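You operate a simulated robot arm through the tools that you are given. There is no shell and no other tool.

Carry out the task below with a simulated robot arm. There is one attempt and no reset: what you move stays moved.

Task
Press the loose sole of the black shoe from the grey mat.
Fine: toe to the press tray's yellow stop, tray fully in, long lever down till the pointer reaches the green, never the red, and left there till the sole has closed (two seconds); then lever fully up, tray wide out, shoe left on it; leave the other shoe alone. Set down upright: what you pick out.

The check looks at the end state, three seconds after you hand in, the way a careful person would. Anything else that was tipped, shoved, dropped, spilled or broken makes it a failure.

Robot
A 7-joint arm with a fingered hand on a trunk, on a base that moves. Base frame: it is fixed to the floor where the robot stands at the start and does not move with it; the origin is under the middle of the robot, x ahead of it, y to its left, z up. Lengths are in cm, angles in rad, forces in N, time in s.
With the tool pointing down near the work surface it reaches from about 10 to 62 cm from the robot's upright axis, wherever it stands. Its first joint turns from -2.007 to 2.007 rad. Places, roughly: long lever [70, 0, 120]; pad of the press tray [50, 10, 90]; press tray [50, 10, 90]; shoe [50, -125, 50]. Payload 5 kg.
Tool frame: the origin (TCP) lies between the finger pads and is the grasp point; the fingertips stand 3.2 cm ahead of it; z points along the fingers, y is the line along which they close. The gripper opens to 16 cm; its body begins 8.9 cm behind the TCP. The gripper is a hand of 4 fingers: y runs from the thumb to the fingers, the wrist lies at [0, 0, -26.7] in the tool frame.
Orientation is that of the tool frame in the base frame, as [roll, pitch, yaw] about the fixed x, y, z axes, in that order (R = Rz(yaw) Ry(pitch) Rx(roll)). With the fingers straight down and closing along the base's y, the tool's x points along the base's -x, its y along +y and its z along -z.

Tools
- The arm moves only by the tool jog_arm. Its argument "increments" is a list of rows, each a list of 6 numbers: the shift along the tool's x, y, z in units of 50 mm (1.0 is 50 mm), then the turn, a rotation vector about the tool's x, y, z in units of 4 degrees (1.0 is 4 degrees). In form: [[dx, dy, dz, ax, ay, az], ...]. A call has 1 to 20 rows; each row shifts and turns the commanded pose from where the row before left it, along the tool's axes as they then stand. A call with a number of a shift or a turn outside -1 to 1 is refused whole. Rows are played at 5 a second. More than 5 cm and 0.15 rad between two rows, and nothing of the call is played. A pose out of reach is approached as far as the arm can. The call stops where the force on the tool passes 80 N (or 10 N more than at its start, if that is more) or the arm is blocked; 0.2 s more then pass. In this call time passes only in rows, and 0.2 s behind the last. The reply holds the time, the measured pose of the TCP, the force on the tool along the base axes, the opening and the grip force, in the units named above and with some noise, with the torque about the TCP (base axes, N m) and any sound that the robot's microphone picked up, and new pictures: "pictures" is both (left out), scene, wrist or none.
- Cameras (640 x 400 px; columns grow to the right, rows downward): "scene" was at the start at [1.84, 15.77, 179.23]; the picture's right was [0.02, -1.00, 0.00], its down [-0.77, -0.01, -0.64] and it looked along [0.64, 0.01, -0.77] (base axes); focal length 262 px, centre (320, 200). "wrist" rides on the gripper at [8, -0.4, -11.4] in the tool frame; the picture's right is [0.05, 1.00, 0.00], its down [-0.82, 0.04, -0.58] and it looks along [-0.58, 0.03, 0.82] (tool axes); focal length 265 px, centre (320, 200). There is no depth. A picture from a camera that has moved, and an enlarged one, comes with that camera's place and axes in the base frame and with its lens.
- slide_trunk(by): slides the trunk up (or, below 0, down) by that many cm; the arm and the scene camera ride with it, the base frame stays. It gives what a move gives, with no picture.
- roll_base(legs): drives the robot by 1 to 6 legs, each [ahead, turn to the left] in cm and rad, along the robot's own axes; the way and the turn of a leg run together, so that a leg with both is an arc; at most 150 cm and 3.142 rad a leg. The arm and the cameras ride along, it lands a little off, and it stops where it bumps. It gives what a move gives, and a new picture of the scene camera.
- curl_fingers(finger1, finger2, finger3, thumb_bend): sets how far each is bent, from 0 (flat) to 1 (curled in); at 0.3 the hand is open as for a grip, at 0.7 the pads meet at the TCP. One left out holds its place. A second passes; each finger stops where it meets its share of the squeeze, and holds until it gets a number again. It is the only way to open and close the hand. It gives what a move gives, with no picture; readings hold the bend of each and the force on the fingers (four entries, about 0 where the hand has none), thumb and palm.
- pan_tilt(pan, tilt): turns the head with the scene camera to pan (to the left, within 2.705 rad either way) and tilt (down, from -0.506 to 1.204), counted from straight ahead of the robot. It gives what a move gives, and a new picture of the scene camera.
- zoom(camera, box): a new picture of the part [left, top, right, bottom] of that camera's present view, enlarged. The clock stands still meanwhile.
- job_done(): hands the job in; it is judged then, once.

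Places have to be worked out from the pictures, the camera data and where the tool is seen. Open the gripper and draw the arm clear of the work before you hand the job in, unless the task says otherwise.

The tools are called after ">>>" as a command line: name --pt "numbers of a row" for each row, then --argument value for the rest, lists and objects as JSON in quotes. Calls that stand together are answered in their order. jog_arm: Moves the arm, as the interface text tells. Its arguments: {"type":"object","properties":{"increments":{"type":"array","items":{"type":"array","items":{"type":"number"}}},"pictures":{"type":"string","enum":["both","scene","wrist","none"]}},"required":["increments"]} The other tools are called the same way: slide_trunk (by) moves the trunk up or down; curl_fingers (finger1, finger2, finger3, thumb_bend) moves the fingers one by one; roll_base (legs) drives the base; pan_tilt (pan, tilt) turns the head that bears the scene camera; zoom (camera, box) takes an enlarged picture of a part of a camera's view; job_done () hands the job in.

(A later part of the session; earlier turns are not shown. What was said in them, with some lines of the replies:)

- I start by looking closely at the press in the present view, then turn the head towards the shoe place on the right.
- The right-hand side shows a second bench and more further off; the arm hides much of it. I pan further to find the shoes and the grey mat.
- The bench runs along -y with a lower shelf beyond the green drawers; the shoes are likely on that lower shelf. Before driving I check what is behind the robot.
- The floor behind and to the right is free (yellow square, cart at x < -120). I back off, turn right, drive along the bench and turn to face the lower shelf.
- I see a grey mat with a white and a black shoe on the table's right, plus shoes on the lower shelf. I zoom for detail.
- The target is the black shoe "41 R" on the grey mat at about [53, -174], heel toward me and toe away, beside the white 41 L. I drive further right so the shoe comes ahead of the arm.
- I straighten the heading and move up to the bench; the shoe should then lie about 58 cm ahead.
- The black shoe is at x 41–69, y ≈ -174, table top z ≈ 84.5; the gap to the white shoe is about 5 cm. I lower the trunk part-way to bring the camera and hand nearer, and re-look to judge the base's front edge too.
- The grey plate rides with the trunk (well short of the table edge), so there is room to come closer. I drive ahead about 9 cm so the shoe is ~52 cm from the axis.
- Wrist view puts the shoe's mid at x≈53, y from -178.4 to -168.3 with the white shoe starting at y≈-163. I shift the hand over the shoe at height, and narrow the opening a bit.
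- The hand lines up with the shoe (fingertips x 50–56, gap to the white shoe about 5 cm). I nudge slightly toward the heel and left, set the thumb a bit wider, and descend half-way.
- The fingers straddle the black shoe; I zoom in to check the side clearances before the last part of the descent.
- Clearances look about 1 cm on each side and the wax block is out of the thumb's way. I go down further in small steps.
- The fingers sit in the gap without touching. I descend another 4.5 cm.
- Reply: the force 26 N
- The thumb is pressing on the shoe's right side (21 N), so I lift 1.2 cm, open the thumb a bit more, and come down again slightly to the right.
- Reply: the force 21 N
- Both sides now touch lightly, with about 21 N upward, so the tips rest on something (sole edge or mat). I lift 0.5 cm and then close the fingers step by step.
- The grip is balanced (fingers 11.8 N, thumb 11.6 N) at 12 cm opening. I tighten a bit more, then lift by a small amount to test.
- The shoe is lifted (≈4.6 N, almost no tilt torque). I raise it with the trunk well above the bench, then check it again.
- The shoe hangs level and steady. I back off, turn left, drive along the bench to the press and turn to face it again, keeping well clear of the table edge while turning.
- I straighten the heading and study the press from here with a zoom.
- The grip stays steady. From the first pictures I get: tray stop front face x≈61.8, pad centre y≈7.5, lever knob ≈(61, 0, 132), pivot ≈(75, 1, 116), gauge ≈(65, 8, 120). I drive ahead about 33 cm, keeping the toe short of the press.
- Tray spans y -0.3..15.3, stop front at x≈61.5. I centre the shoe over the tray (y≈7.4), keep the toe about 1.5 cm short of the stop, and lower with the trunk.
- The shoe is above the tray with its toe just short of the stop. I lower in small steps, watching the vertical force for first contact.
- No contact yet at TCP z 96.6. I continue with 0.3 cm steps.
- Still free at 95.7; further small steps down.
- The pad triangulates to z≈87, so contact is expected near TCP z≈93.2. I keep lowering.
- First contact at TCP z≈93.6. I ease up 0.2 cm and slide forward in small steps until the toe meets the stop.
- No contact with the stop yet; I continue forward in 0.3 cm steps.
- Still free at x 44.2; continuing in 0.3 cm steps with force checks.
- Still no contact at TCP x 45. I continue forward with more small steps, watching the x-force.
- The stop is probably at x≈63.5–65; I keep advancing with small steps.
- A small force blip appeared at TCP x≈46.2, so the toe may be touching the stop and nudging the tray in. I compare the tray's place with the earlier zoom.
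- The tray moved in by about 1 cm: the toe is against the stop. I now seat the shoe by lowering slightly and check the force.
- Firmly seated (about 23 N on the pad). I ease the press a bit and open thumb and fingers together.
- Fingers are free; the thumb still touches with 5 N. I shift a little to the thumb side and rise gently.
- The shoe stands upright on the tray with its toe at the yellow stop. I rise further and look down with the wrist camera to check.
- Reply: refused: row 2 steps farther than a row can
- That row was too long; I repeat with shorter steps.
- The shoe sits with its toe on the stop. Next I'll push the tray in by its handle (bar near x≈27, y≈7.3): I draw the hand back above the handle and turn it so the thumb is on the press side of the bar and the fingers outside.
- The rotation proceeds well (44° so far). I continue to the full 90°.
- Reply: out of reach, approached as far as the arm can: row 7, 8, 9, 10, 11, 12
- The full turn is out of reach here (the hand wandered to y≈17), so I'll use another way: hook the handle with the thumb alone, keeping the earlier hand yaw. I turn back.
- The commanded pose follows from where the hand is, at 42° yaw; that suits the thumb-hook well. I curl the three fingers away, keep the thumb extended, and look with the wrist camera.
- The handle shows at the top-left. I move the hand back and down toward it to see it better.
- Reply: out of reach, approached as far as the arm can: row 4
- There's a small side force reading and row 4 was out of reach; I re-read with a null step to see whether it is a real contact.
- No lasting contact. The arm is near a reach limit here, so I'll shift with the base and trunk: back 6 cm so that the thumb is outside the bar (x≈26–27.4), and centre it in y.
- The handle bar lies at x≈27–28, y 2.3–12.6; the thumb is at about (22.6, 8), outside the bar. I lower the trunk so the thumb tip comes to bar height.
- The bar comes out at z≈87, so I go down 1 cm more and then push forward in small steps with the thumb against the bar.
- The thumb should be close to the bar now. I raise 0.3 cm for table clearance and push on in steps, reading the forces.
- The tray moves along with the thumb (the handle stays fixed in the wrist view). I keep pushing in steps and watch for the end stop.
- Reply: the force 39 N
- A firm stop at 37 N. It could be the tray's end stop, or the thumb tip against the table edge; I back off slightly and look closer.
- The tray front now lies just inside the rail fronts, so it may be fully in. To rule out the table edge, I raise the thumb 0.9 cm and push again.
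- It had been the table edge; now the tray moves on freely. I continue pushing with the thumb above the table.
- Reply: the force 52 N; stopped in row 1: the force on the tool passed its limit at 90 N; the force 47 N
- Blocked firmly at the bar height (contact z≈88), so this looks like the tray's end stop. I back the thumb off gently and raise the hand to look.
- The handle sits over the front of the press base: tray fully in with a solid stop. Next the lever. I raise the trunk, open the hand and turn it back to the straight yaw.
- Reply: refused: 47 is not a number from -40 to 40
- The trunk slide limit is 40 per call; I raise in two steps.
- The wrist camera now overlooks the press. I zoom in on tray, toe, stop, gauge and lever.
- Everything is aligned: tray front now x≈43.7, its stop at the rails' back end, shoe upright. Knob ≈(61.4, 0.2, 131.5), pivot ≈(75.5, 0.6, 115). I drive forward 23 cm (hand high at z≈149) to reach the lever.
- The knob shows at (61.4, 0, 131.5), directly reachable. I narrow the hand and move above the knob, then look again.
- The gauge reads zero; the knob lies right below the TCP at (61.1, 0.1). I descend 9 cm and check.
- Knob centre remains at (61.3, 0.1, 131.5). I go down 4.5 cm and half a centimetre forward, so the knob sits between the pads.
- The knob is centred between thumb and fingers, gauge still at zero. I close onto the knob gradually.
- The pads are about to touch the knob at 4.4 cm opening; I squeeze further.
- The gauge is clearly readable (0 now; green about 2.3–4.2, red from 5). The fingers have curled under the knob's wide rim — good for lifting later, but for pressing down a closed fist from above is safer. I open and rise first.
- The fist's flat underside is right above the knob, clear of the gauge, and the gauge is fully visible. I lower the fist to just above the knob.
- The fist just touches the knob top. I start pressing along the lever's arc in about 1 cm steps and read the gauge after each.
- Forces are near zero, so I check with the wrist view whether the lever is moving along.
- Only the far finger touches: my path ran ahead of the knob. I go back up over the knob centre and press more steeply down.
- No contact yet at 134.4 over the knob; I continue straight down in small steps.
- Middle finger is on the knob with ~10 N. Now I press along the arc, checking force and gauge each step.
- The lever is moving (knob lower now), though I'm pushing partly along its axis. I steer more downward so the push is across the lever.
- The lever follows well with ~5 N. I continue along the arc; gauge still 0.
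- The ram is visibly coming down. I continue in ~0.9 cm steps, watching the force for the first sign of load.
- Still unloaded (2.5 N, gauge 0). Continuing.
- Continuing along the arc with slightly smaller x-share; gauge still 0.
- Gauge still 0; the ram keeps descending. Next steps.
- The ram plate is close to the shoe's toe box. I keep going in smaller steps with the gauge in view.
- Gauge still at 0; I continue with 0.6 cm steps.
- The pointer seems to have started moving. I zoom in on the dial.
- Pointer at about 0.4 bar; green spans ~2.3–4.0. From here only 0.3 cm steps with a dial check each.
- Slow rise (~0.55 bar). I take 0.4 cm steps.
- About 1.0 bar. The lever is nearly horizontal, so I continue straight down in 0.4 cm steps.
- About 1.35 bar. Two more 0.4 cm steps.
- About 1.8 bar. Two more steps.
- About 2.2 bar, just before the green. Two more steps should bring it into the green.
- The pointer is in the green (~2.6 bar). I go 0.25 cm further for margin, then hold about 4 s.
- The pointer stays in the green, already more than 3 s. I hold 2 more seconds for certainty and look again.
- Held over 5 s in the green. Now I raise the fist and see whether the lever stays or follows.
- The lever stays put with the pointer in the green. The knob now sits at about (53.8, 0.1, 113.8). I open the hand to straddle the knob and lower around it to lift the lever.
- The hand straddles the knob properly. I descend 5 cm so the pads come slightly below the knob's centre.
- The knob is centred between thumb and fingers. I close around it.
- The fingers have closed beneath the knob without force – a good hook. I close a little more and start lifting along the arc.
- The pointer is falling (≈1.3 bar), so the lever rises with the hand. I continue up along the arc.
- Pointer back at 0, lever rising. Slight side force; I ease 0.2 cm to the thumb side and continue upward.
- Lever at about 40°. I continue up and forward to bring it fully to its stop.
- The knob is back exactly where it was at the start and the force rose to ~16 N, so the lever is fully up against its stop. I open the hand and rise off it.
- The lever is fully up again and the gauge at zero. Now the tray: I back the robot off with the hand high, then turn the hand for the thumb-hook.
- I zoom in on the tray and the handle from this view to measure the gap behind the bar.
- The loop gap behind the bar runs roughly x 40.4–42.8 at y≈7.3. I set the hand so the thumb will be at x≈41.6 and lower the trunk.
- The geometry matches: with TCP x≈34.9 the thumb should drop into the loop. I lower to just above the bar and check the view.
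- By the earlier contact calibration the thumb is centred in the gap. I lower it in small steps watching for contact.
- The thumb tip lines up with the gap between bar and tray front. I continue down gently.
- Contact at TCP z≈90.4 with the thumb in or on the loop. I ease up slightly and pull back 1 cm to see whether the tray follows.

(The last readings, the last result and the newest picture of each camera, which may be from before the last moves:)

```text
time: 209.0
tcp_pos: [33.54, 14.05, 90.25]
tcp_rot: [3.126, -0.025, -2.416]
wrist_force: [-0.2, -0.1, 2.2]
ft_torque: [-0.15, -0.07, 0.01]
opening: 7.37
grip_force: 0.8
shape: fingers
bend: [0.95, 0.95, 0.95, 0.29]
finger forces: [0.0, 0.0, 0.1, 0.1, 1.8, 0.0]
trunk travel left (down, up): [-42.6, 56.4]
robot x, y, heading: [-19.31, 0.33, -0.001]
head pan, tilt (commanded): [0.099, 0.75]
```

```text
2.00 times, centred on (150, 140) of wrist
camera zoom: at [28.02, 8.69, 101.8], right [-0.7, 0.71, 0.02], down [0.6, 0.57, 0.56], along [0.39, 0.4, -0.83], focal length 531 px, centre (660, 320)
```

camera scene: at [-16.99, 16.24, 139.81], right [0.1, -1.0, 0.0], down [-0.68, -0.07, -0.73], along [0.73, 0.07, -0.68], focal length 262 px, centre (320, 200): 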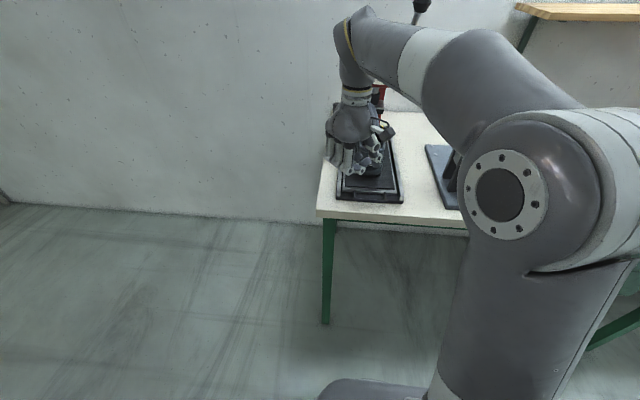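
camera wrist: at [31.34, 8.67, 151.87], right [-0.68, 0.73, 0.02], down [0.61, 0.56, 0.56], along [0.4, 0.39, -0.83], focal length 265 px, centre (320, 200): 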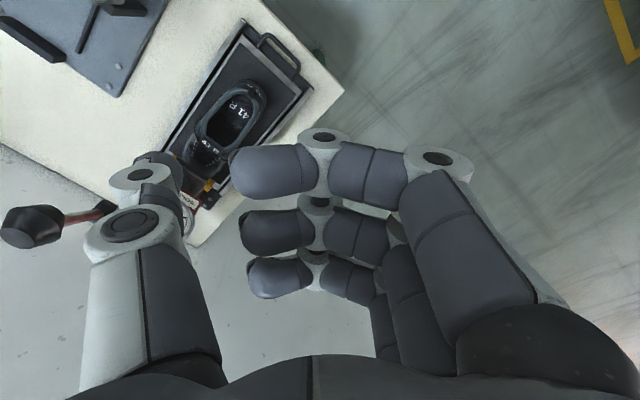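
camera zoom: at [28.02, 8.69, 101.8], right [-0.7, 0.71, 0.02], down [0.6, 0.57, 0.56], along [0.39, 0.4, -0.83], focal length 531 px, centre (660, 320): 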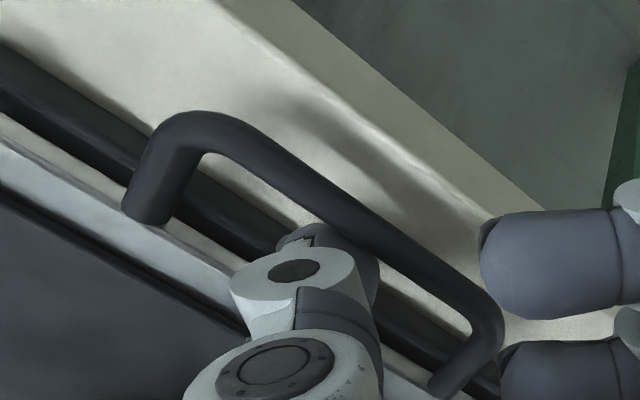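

The tray follows the thumb. I keep pulling it out steadily.

>>> jog_arm --pt "0.15 0.133 0 0 0 0" --pt "0.15 0.133 0 0 0 0" --pt "0.15 0.133 0 0 0 0" --pictures "none"

>>> jog_arm --pt "0.15 0.133 0 0 0 0" --pt "0.15 0.133 0 0 0 0" --pt "0.15 0.133 0 0 0 0" --pictures "both"

>>> zoom --camera "scene" --box '[310, 80, 430, 240]'

```text
time: 209.8
tcp_pos: [30.59, 14.28, 90.44]
tcp_rot: [3.124, -0.024, -2.415]
wrist_force: [0.5, -0.5, -0.1]
ft_torque: [0.02, -0.01, 0.04]
opening: 7.32
grip_force: 0.2
shape: fingers
bend: [0.95, 0.95, 0.95, 0.3]
finger forces: [0.0, 0.0, 0.0, 0.1, 0.3, 0.0]
trunk travel left (down, up): [-42.6, 56.4]
robot x, y, heading: [-19.02, -0.01, -0.0]
head pan, tilt (commanded): [0.099, 0.75]
```

```text
time: 210.6
tcp_pos: [27.55, 14.14, 90.45]
tcp_rot: [3.125, -0.023, -2.417]
wrist_force: [0.5, 0.0, 0.0]
ft_torque: [-0.02, 0.01, -0.01]
opening: 7.34
grip_force: 0.1
shape: fingers
bend: [0.95, 0.95, 0.95, 0.3]
finger forces: [0.0, 0.0, 0.1, 0.0, 0.1, 0.1]
trunk travel left (down, up): [-42.6, 56.4]
robot x, y, heading: [-19.05, -0.29, 0.001]
head pan, tilt (commanded): [0.099, 0.75]
camera scene: at [-16.99, 16.24, 130.31], right [0.1, -1.0, 0.0], down [-0.68, -0.07, -0.73], along [0.73, 0.07, -0.68], focal length 262 px, centre (320, 200)
camera wrist: at [22.01, 8.7, 101.98], right [-0.7, 0.71, 0.02], down [0.6, 0.58, 0.56], along [0.39, 0.4, -0.83], focal length 265 px, centre (320, 200)
```

scene: 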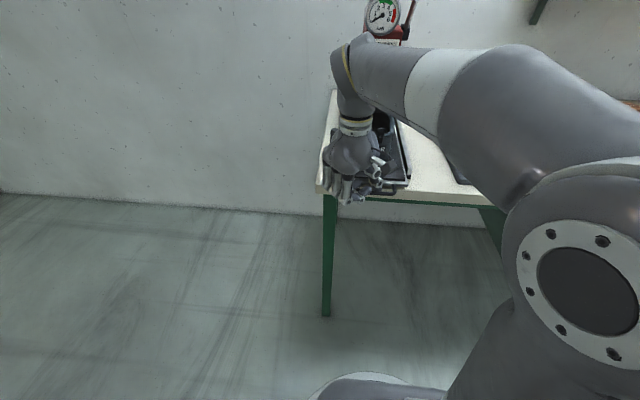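
wrist: 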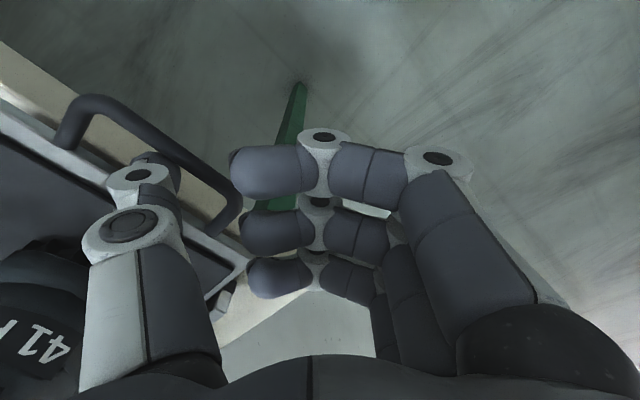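

```text
2.50 times, centred on (370, 160) of scene
camera zoom: at [-16.99, 16.24, 130.31], right [0.1, -1.0, 0.0], down [-0.68, -0.07, -0.73], along [0.73, 0.07, -0.68], focal length 655 px, centre (195, 300)
```

zoom: 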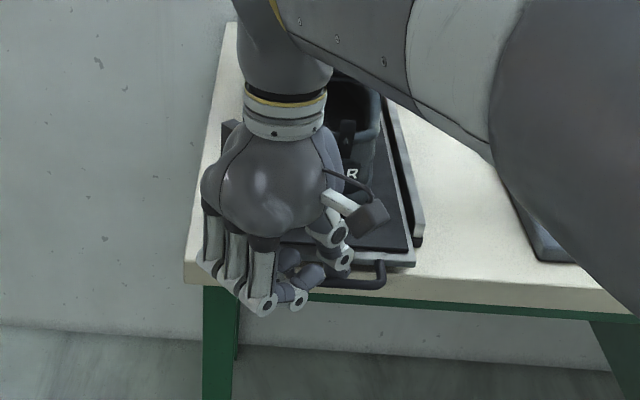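

The tray and shoe are coming out smoothly. I continue pulling toward the out stop.

>>> jog_arm --pt "0.15 0.133 0 0 0 0" --pt "0.15 0.133 0 0 0 0" --pt "0.15 0.133 0 0 0 0" --pictures "none"

>>> jog_arm --pt "0.15 0.133 0 0 0 0" --pt "0.15 0.133 0 0 0 0" --pictures "none"

>>> jog_arm --pt "0.15 0.133 0 0 0 0" --pictures "both"

```text
time: 211.4
tcp_pos: [24.44, 14.28, 90.51]
tcp_rot: [3.126, -0.024, -2.415]
wrist_force: [-0.4, 0.0, -1.3]
ft_torque: [-0.01, 0.01, 0.01]
opening: 7.35
grip_force: 0.0
shape: fingers
bend: [0.95, 0.95, 0.95, 0.3]
finger forces: [0.1, 0.0, 0.0, 0.0, 0.2, 0.0]
trunk travel left (down, up): [-42.6, 56.4]
robot x, y, heading: [-19.32, -0.55, -0.003]
head pan, tilt (commanded): [0.099, 0.75]
```

```text
time: 212.0
tcp_pos: [22.51, 14.24, 90.72]
tcp_rot: [3.126, -0.021, -2.415]
wrist_force: [0.5, -0.9, 0.6]
ft_torque: [0.0, -0.01, 0.01]
opening: 7.3
grip_force: 0.5
shape: fingers
bend: [0.95, 0.95, 0.95, 0.3]
finger forces: [0.0, 0.0, 0.0, 0.0, 0.4, 0.0]
trunk travel left (down, up): [-42.6, 56.4]
robot x, y, heading: [-19.65, -0.03, -0.004]
head pan, tilt (commanded): [0.099, 0.75]
```

```text
time: 212.4
tcp_pos: [21.55, 14.18, 90.83]
tcp_rot: [3.125, -0.025, -2.416]
wrist_force: [0.9, -0.2, -0.1]
ft_torque: [0.01, 0.05, 0.01]
opening: 7.33
grip_force: 0.1
shape: fingers
bend: [0.95, 0.95, 0.95, 0.3]
finger forces: [0.1, 0.0, 0.0, 0.0, 0.1, 0.0]
trunk travel left (down, up): [-42.6, 56.4]
robot x, y, heading: [-19.53, -0.56, -0.006]
head pan, tilt (commanded): [0.099, 0.75]
camera scene: at [-16.98, 16.25, 130.31], right [0.1, -1.0, 0.0], down [-0.68, -0.07, -0.73], along [0.73, 0.07, -0.68], focal length 262 px, centre (320, 200)
camera wrist: at [15.98, 8.71, 102.32], right [-0.7, 0.71, 0.02], down [0.6, 0.58, 0.56], along [0.39, 0.4, -0.83], focal length 265 px, centre (320, 200)
```

scene: 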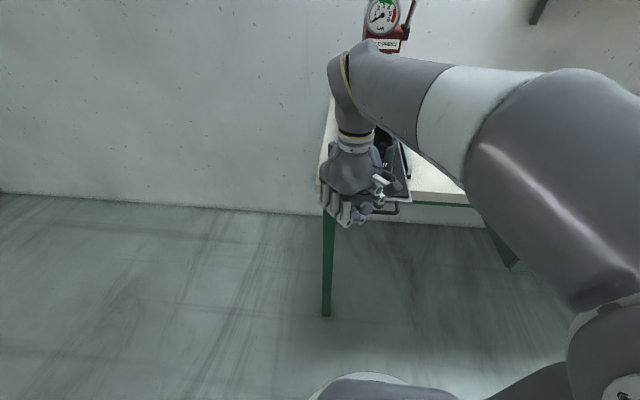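
wrist: 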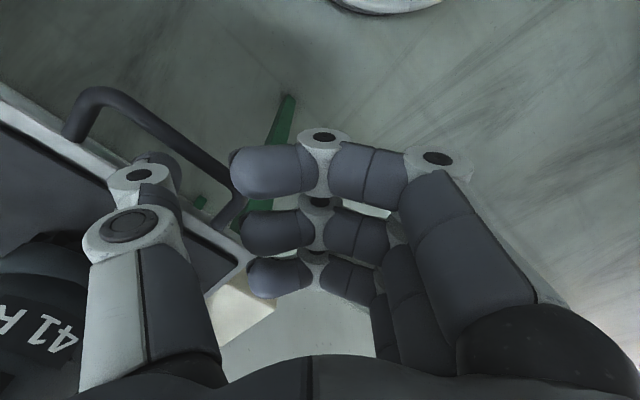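

Still moving freely. I lower the thumb 0.5 cm for a better hold (no table beneath here) and pull on.

>>> jog_arm --pt "0 0 0.1 0 0 0" --pt "0.15 0.133 0 0 0 0" --pictures "none"

>>> jog_arm --pt "0.15 0.133 0 0 0 0" --pictures "none"

>>> jog_arm --pt "0.15 0.133 0 0 0 0" --pictures "wrist"

```text
time: 213.0
tcp_pos: [20.6, 14.3, 90.24]
tcp_rot: [3.128, -0.023, -2.412]
wrist_force: [11.0, 5.0, -2.5]
ft_torque: [0.26, -0.08, 1.1]
opening: 7.48
grip_force: 5.7
shape: fingers
bend: [0.95, 0.95, 0.95, 0.29]
finger forces: [0.0, 0.0, 0.1, 0.1, 11.2, 0.1]
trunk travel left (down, up): [-42.6, 56.4]
robot x, y, heading: [-19.54, -0.36, 0.0]
head pan, tilt (commanded): [0.099, 0.75]
```

```text
time: 213.4
tcp_pos: [19.68, 14.32, 90.46]
tcp_rot: [3.128, -0.02, -2.411]
wrist_force: [25.4, 10.9, 4.3]
ft_torque: [-0.17, -0.76, 2.61]
opening: 7.87
grip_force: 11.6
shape: fingers
bend: [0.95, 0.95, 0.95, 0.26]
finger forces: [0.0, 0.0, 0.0, 0.0, 23.5, 0.1]
trunk travel left (down, up): [-42.6, 56.4]
robot x, y, heading: [-19.68, -0.41, 0.0]
head pan, tilt (commanded): [0.099, 0.75]
```

```text
time: 213.8
tcp_pos: [18.59, 14.09, 90.53]
tcp_rot: [3.13, -0.021, -2.415]
wrist_force: [16.8, 6.0, 20.0]
ft_torque: [-1.58, -1.76, 1.76]
opening: 8.28
grip_force: 11.9
shape: fingers
bend: [0.95, 0.95, 0.95, 0.23]
finger forces: [0.1, 0.0, 0.0, 0.1, 24.2, 0.0]
trunk travel left (down, up): [-42.6, 56.4]
robot x, y, heading: [-19.56, -0.21, -0.002]
head pan, tilt (commanded): [0.099, 0.75]
camera wrist: at [13.04, 8.66, 102.1], right [-0.7, 0.71, 0.01], down [0.59, 0.58, 0.56], along [0.39, 0.4, -0.83], focal length 265 px, centre (320, 200)
```

wrist: 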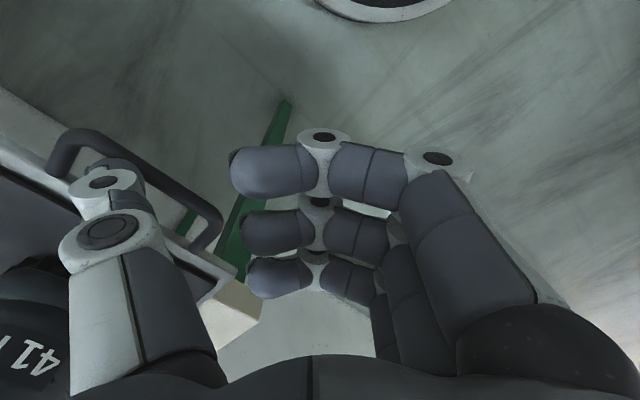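

The tray hit its out stop (25 N at the bar; travel ≈13.4 cm, same as pushed in). I relax the pull, then lift the thumb out of the loop.

>>> jog_arm --pt "-0.15 -0.133 0 0 0 0" --pt "-0.14 -0.124 0 0 0 0" --pictures "none"

>>> zoom --camera "wrist" --box '[0, 40, 300, 240]'

```text
time: 214.4
tcp_pos: [20.44, 14.05, 90.43]
tcp_rot: [3.131, -0.019, -2.417]
wrist_force: [0.0, 4.2, 36.7]
ft_torque: [-2.97, -2.54, 0.29]
opening: 8.3
grip_force: 16.2
shape: fingers
bend: [0.95, 0.95, 0.95, 0.24]
finger forces: [0.1, 0.0, 0.0, 0.1, 32.3, 0.0]
trunk travel left (down, up): [-42.6, 56.4]
robot x, y, heading: [-19.18, 0.06, -0.001]
head pan, tilt (commanded): [0.099, 0.75]
```

```text
2.00 times, centred on (150, 140) of wrist
camera zoom: at [14.8, 8.62, 101.98], right [-0.7, 0.71, 0.01], down [0.59, 0.58, 0.56], along [0.39, 0.4, -0.83], focal length 531 px, centre (660, 320)
```

zoom: 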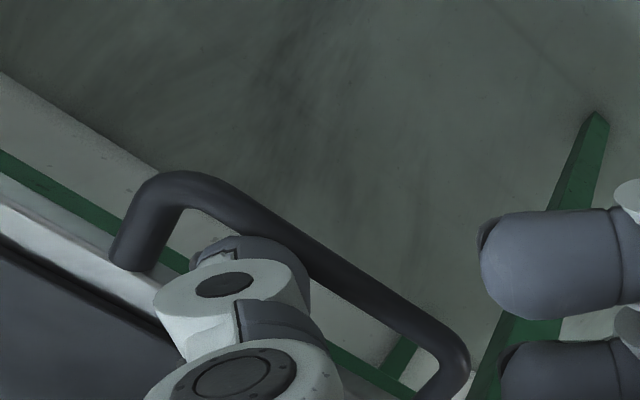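

The thumb now presses on top of the bar (Fz 37 N), so I lift it straight up right away.

>>> jog_arm --pt "0 0 -0.15 0 0 0" --pt "0 0 -0.3 0 0 0" --pt "0 0 -0.6 0 0 0" --pt "0 0 -0.8 0 0 0" --pt "0 0 -0.8 0 0 0" --pictures "both"

>>> zoom --camera "scene" --box '[290, 60, 450, 260]'

```text
time: 215.6
tcp_pos: [20.73, 14.56, 103.25]
tcp_rot: [3.127, -0.024, -2.415]
wrist_force: [-0.4, -0.6, 0.2]
ft_torque: [-0.04, 0.01, 0.02]
opening: 7.31
grip_force: 0.0
shape: fingers
bend: [0.95, 0.95, 0.95, 0.3]
finger forces: [0.1, 0.1, 0.0, 0.0, 0.0, 0.1]
trunk travel left (down, up): [-42.6, 56.4]
robot x, y, heading: [-19.04, -0.25, -0.001]
head pan, tilt (commanded): [0.099, 0.75]
camera scene: at [-16.99, 16.24, 130.3], right [0.1, -1.0, 0.0], down [-0.68, -0.07, -0.73], along [0.73, 0.07, -0.68], focal length 262 px, centre (320, 200)
camera wrist: at [15.23, 8.97, 114.81], right [-0.7, 0.71, 0.02], down [0.6, 0.58, 0.56], along [0.39, 0.4, -0.83], focal length 265 px, centre (320, 200)
```

scene: 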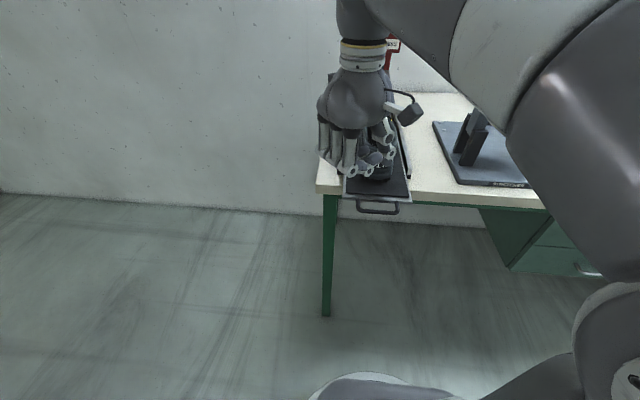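
wrist: 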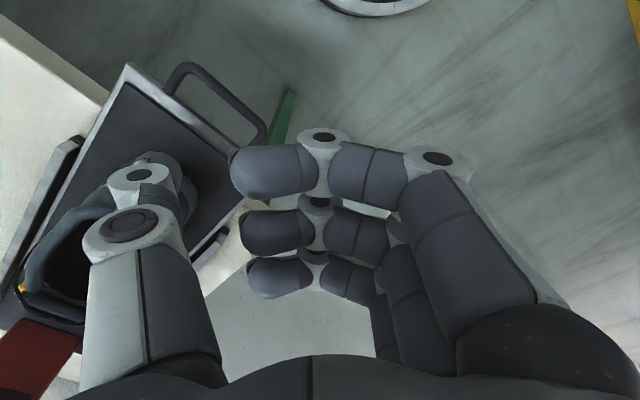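

```text
2.00 times, centred on (370, 160) of scene
camera zoom: at [-16.99, 16.24, 130.3], right [0.1, -1.0, 0.0], down [-0.68, -0.07, -0.73], along [0.73, 0.07, -0.68], focal length 524 px, centre (220, 280)
```

zoom: 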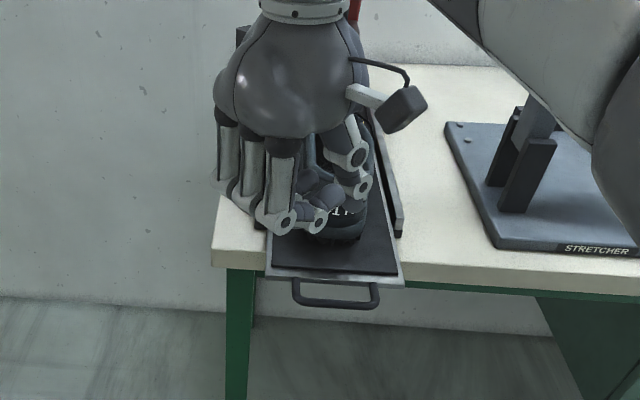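

The tray front is back at x≈29.6 as at the start – fully out. I raise the arm high and look at the result.

>>> slide_trunk --by 40

>>> pan_tilt --pan 0.0 --tilt 0.75

>>> zoom --camera "wrist" --box '[120, 0, 360, 240]'

>>> zoom --camera "scene" --box '[270, 160, 430, 340]'

```text
time: 219.4
tcp_pos: [20.68, 14.4, 143.29]
tcp_rot: [3.127, -0.022, -2.413]
wrist_force: [-0.8, 0.4, -0.8]
ft_torque: [-0.03, 0.01, 0.04]
opening: 7.32
grip_force: 0.1
shape: fingers
bend: [0.95, 0.95, 0.95, 0.3]
finger forces: [0.1, 0.1, 0.0, 0.0, 0.0, 0.0]
trunk travel left (down, up): [-82.6, 16.4]
robot x, y, heading: [-19.12, -0.26, -0.001]
head pan, tilt (commanded): [0.099, 0.75]
```

```text
time: 220.1
tcp_pos: [20.72, 14.48, 143.27]
tcp_rot: [3.126, -0.024, -2.415]
wrist_force: [0.2, -0.2, -0.4]
ft_torque: [0.0, -0.02, 0.01]
opening: 7.3
grip_force: 0.0
shape: fingers
bend: [0.95, 0.95, 0.95, 0.3]
finger forces: [0.0, 0.0, 0.0, 0.0, 0.2, 0.0]
trunk travel left (down, up): [-82.6, 16.4]
robot x, y, heading: [-19.24, -0.17, -0.005]
head pan, tilt (commanded): [0.0, 0.75]
camera scene: at [-16.95, 15.44, 170.31], right [0.0, -1.0, 0.0], down [-0.68, 0.0, -0.73], along [0.73, 0.0, -0.68], focal length 262 px, centre (320, 200)
```

scene: 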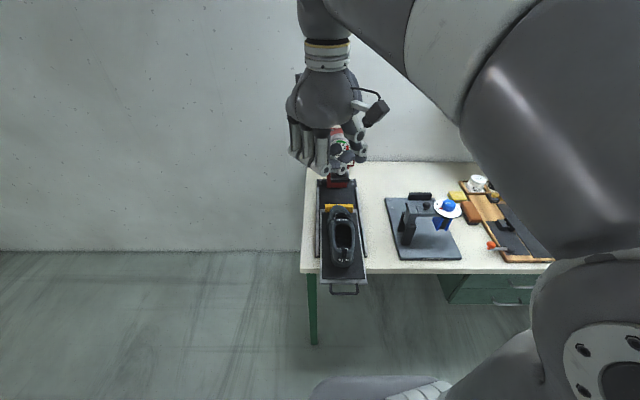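

```text
1.67 times, centred on (240, 120) of wrist
camera zoom: at [15.24, 8.98, 154.78], right [-0.7, 0.71, 0.02], down [0.6, 0.58, 0.56], along [0.39, 0.4, -0.83], focal length 442 px, centre (453, 333)
```

zoom: 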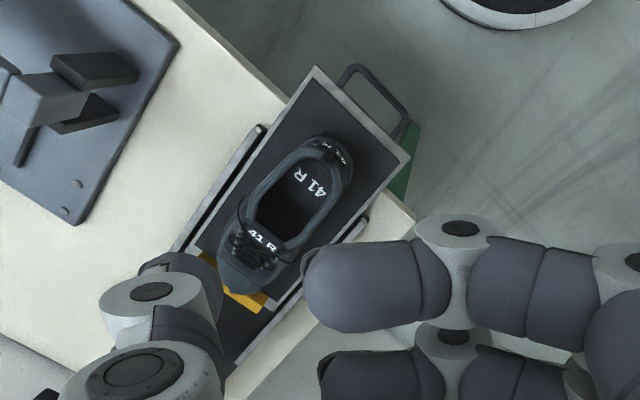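

```text
2.22 times, centred on (350, 250) of scene
camera zoom: at [-16.95, 15.44, 170.31], right [0.0, -1.0, 0.0], down [-0.68, 0.0, -0.73], along [0.73, 0.0, -0.68], focal length 582 px, centre (253, 89)
```

zoom: 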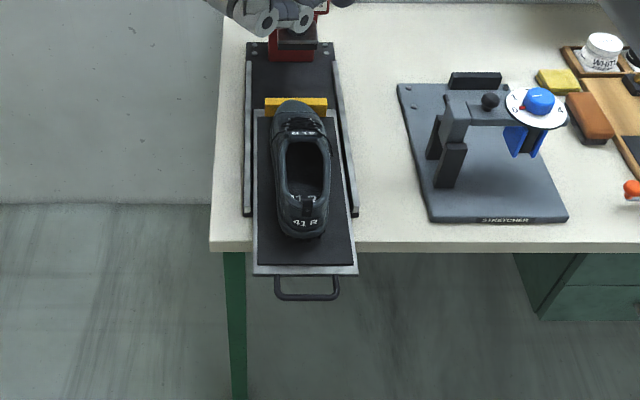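

The tray is out with the shoe upright and its toe at the stop; lever up, gauge zero. To verify that the sole has really closed, I drive to the left side of the bench for a side view.

>>> roll_base --legs '[[-12, 0], [0, 1.5708], [55, 0], [0, -2.44]]'

>>> slide_trunk --by -40

>>> pan_tilt --pan 0.25 --tilt 0.45

```text
time: 233.5
tcp_pos: [7.89, 35.57, 143.24]
tcp_rot: [3.127, -0.022, 3.053]
wrist_force: [-0.4, -0.4, -0.5]
ft_torque: [-0.02, 0.01, 0.0]
opening: 7.33
grip_force: 0.1
shape: fingers
bend: [0.95, 0.95, 0.95, 0.3]
finger forces: [0.0, 0.0, 0.1, 0.1, 0.1, 0.0]
trunk travel left (down, up): [-82.6, 16.4]
robot x, y, heading: [-30.36, 54.91, -0.815]
head pan, tilt (commanded): [0.0, 0.75]
camera scene: at [-17.29, 63.74, 170.31], right [-0.73, -0.69, 0.0], down [-0.47, 0.5, -0.73], along [0.5, -0.53, -0.68], focal length 262 px, centre (320, 200)
```

scene: 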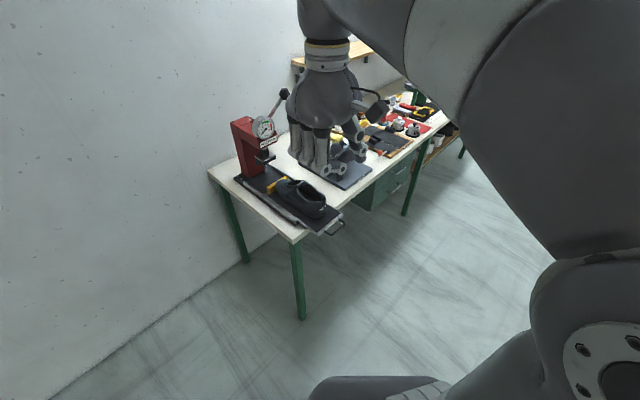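

```text
time: 237.3
tcp_pos: [7.82, 35.65, 103.21]
tcp_rot: [3.127, -0.024, 3.056]
wrist_force: [0.4, -0.5, 0.7]
ft_torque: [-0.01, 0.01, -0.01]
opening: 7.32
grip_force: 0.0
shape: fingers
bend: [0.95, 0.95, 0.95, 0.3]
finger forces: [0.1, 0.1, 0.1, 0.0, 0.1, 0.0]
trunk travel left (down, up): [-42.6, 56.4]
robot x, y, heading: [-30.64, 54.37, -0.811]
head pan, tilt (commanded): [0.0, 0.75]
```

```text
time: 238.1
tcp_pos: [7.74, 35.67, 103.23]
tcp_rot: [3.124, -0.023, 3.054]
wrist_force: [0.3, 0.2, 0.1]
ft_torque: [0.02, 0.0, 0.01]
opening: 7.33
grip_force: 0.0
shape: fingers
bend: [0.95, 0.95, 0.95, 0.3]
finger forces: [0.0, 0.0, 0.0, 0.0, 0.0, 0.0]
trunk travel left (down, up): [-42.6, 56.4]
robot x, y, heading: [-30.3, 54.79, -0.814]
head pan, tilt (commanded): [0.25, 0.45]
camera scene: at [-15.22, 64.85, 132.95], right [-0.54, -0.84, 0.0], down [-0.37, 0.23, -0.9], along [0.76, -0.48, -0.44], focal length 262 px, centre (320, 200)
```

scene: 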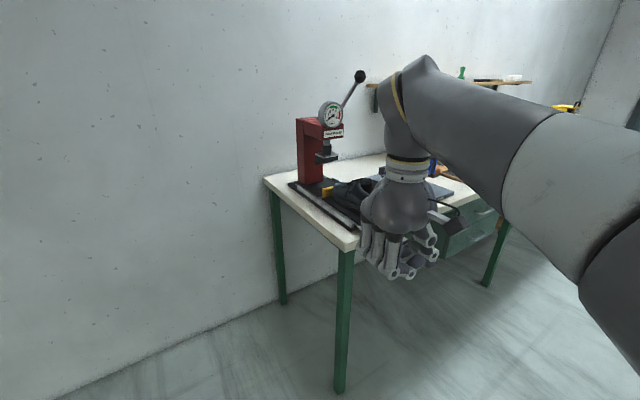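

>>> zoom --camera "scene" --box '[280, 60, 400, 240]'

>>> zoom --camera "scene" --box '[310, 165, 380, 230]'

```text
2.22 times, centred on (340, 150) of scene
camera zoom: at [-15.22, 64.85, 132.95], right [-0.54, -0.84, 0.0], down [-0.37, 0.23, -0.9], along [0.76, -0.48, -0.44], focal length 582 px, centre (276, 311)
```

zoom: 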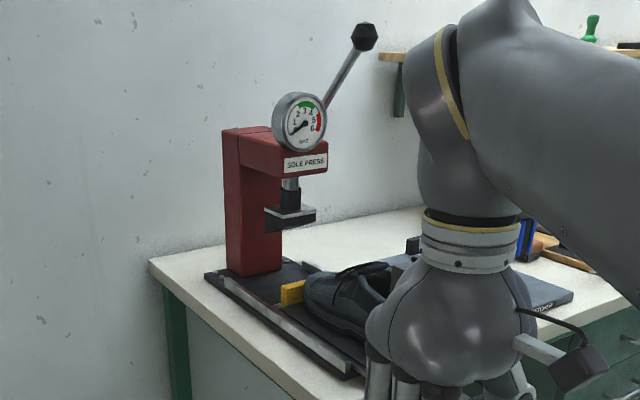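

```text
6.15 times, centred on (345, 198) of scene
camera zoom: at [-15.22, 64.85, 132.95], right [-0.54, -0.84, 0.0], down [-0.37, 0.23, -0.9], along [0.76, -0.48, -0.44], focal length 1613 px, centre (166, 215)
```

zoom: 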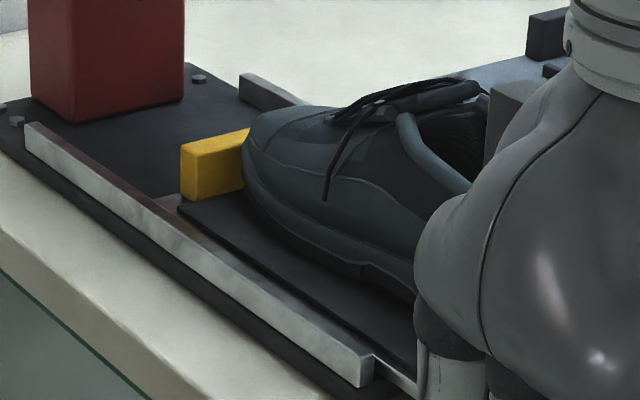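

The side view shows the toe against the yellow stop and no gap between sole and upper. I zoom once more on the toe and open the hand, which is well clear of the bench.

>>> zoom --camera "scene" --box '[330, 178, 362, 206]'

>>> curl_fingers --finger1 0.3 --finger2 0.3 --finger3 0.3 --thumb_bend 0.3

```text
14.29 times, centred on (346, 192) of scene
camera zoom: at [-15.22, 64.85, 132.95], right [-0.54, -0.84, 0.0], down [-0.37, 0.23, -0.9], along [0.76, -0.48, -0.44], focal length 3744 px, centre (-51, 314)
```

zoom: 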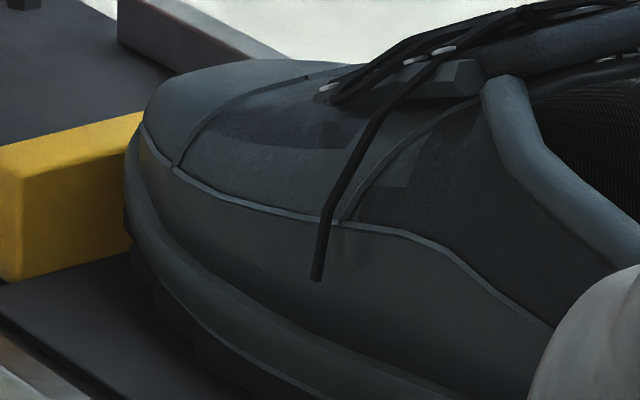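

```text
time: 239.1
tcp_pos: [7.9, 35.6, 103.25]
tcp_rot: [3.125, -0.022, 3.053]
wrist_force: [0.3, 0.4, 1.0]
ft_torque: [-0.02, -0.04, 0.02]
opening: 17.07
grip_force: 0.1
shape: fingers
bend: [0.3, 0.3, 0.3, 0.3]
finger forces: [0.0, 0.1, 0.1, 0.0, 0.0, 0.0]
trunk travel left (down, up): [-42.6, 56.4]
robot x, y, heading: [-30.68, 54.64, -0.817]
head pan, tilt (commanded): [0.25, 0.45]
```

The sole is closed all round the toe, toe on the stop, tray fully out, lever fully up, gauge at zero, hand open and clear of the work. I hand the job in.

>>> job_done

```text
The job is handed in.
```

The black shoe (41 R) from the grey mat has been pressed, and the job is handed in.

- **Shoe:** it stands upright on the press tray with its toe against the yellow stop. In the close side view afterwards I saw no gap between the sole and the upper.
- **Pressing:** the tray was pushed in until it stopped hard. The lever was then pressed down until the pointer sat in the green at about 2.6 bar. I held it there for more than 5 seconds, and the pointer never came near the red.
- **Afterwards:** the lever is back at its starting position and the gauge reads zero. The tray was pulled to its outer stop with the shoe left on it.
- **White shoe:** nothing touched it that I noticed. I did not go back to the mat for a final look.
- **Contacts:** while pushing the tray in, the thumb met the table's front edge once at about 37 N. I raised the hand and carried on, and saw nothing shifted.

The hand is open and clear of the bench.
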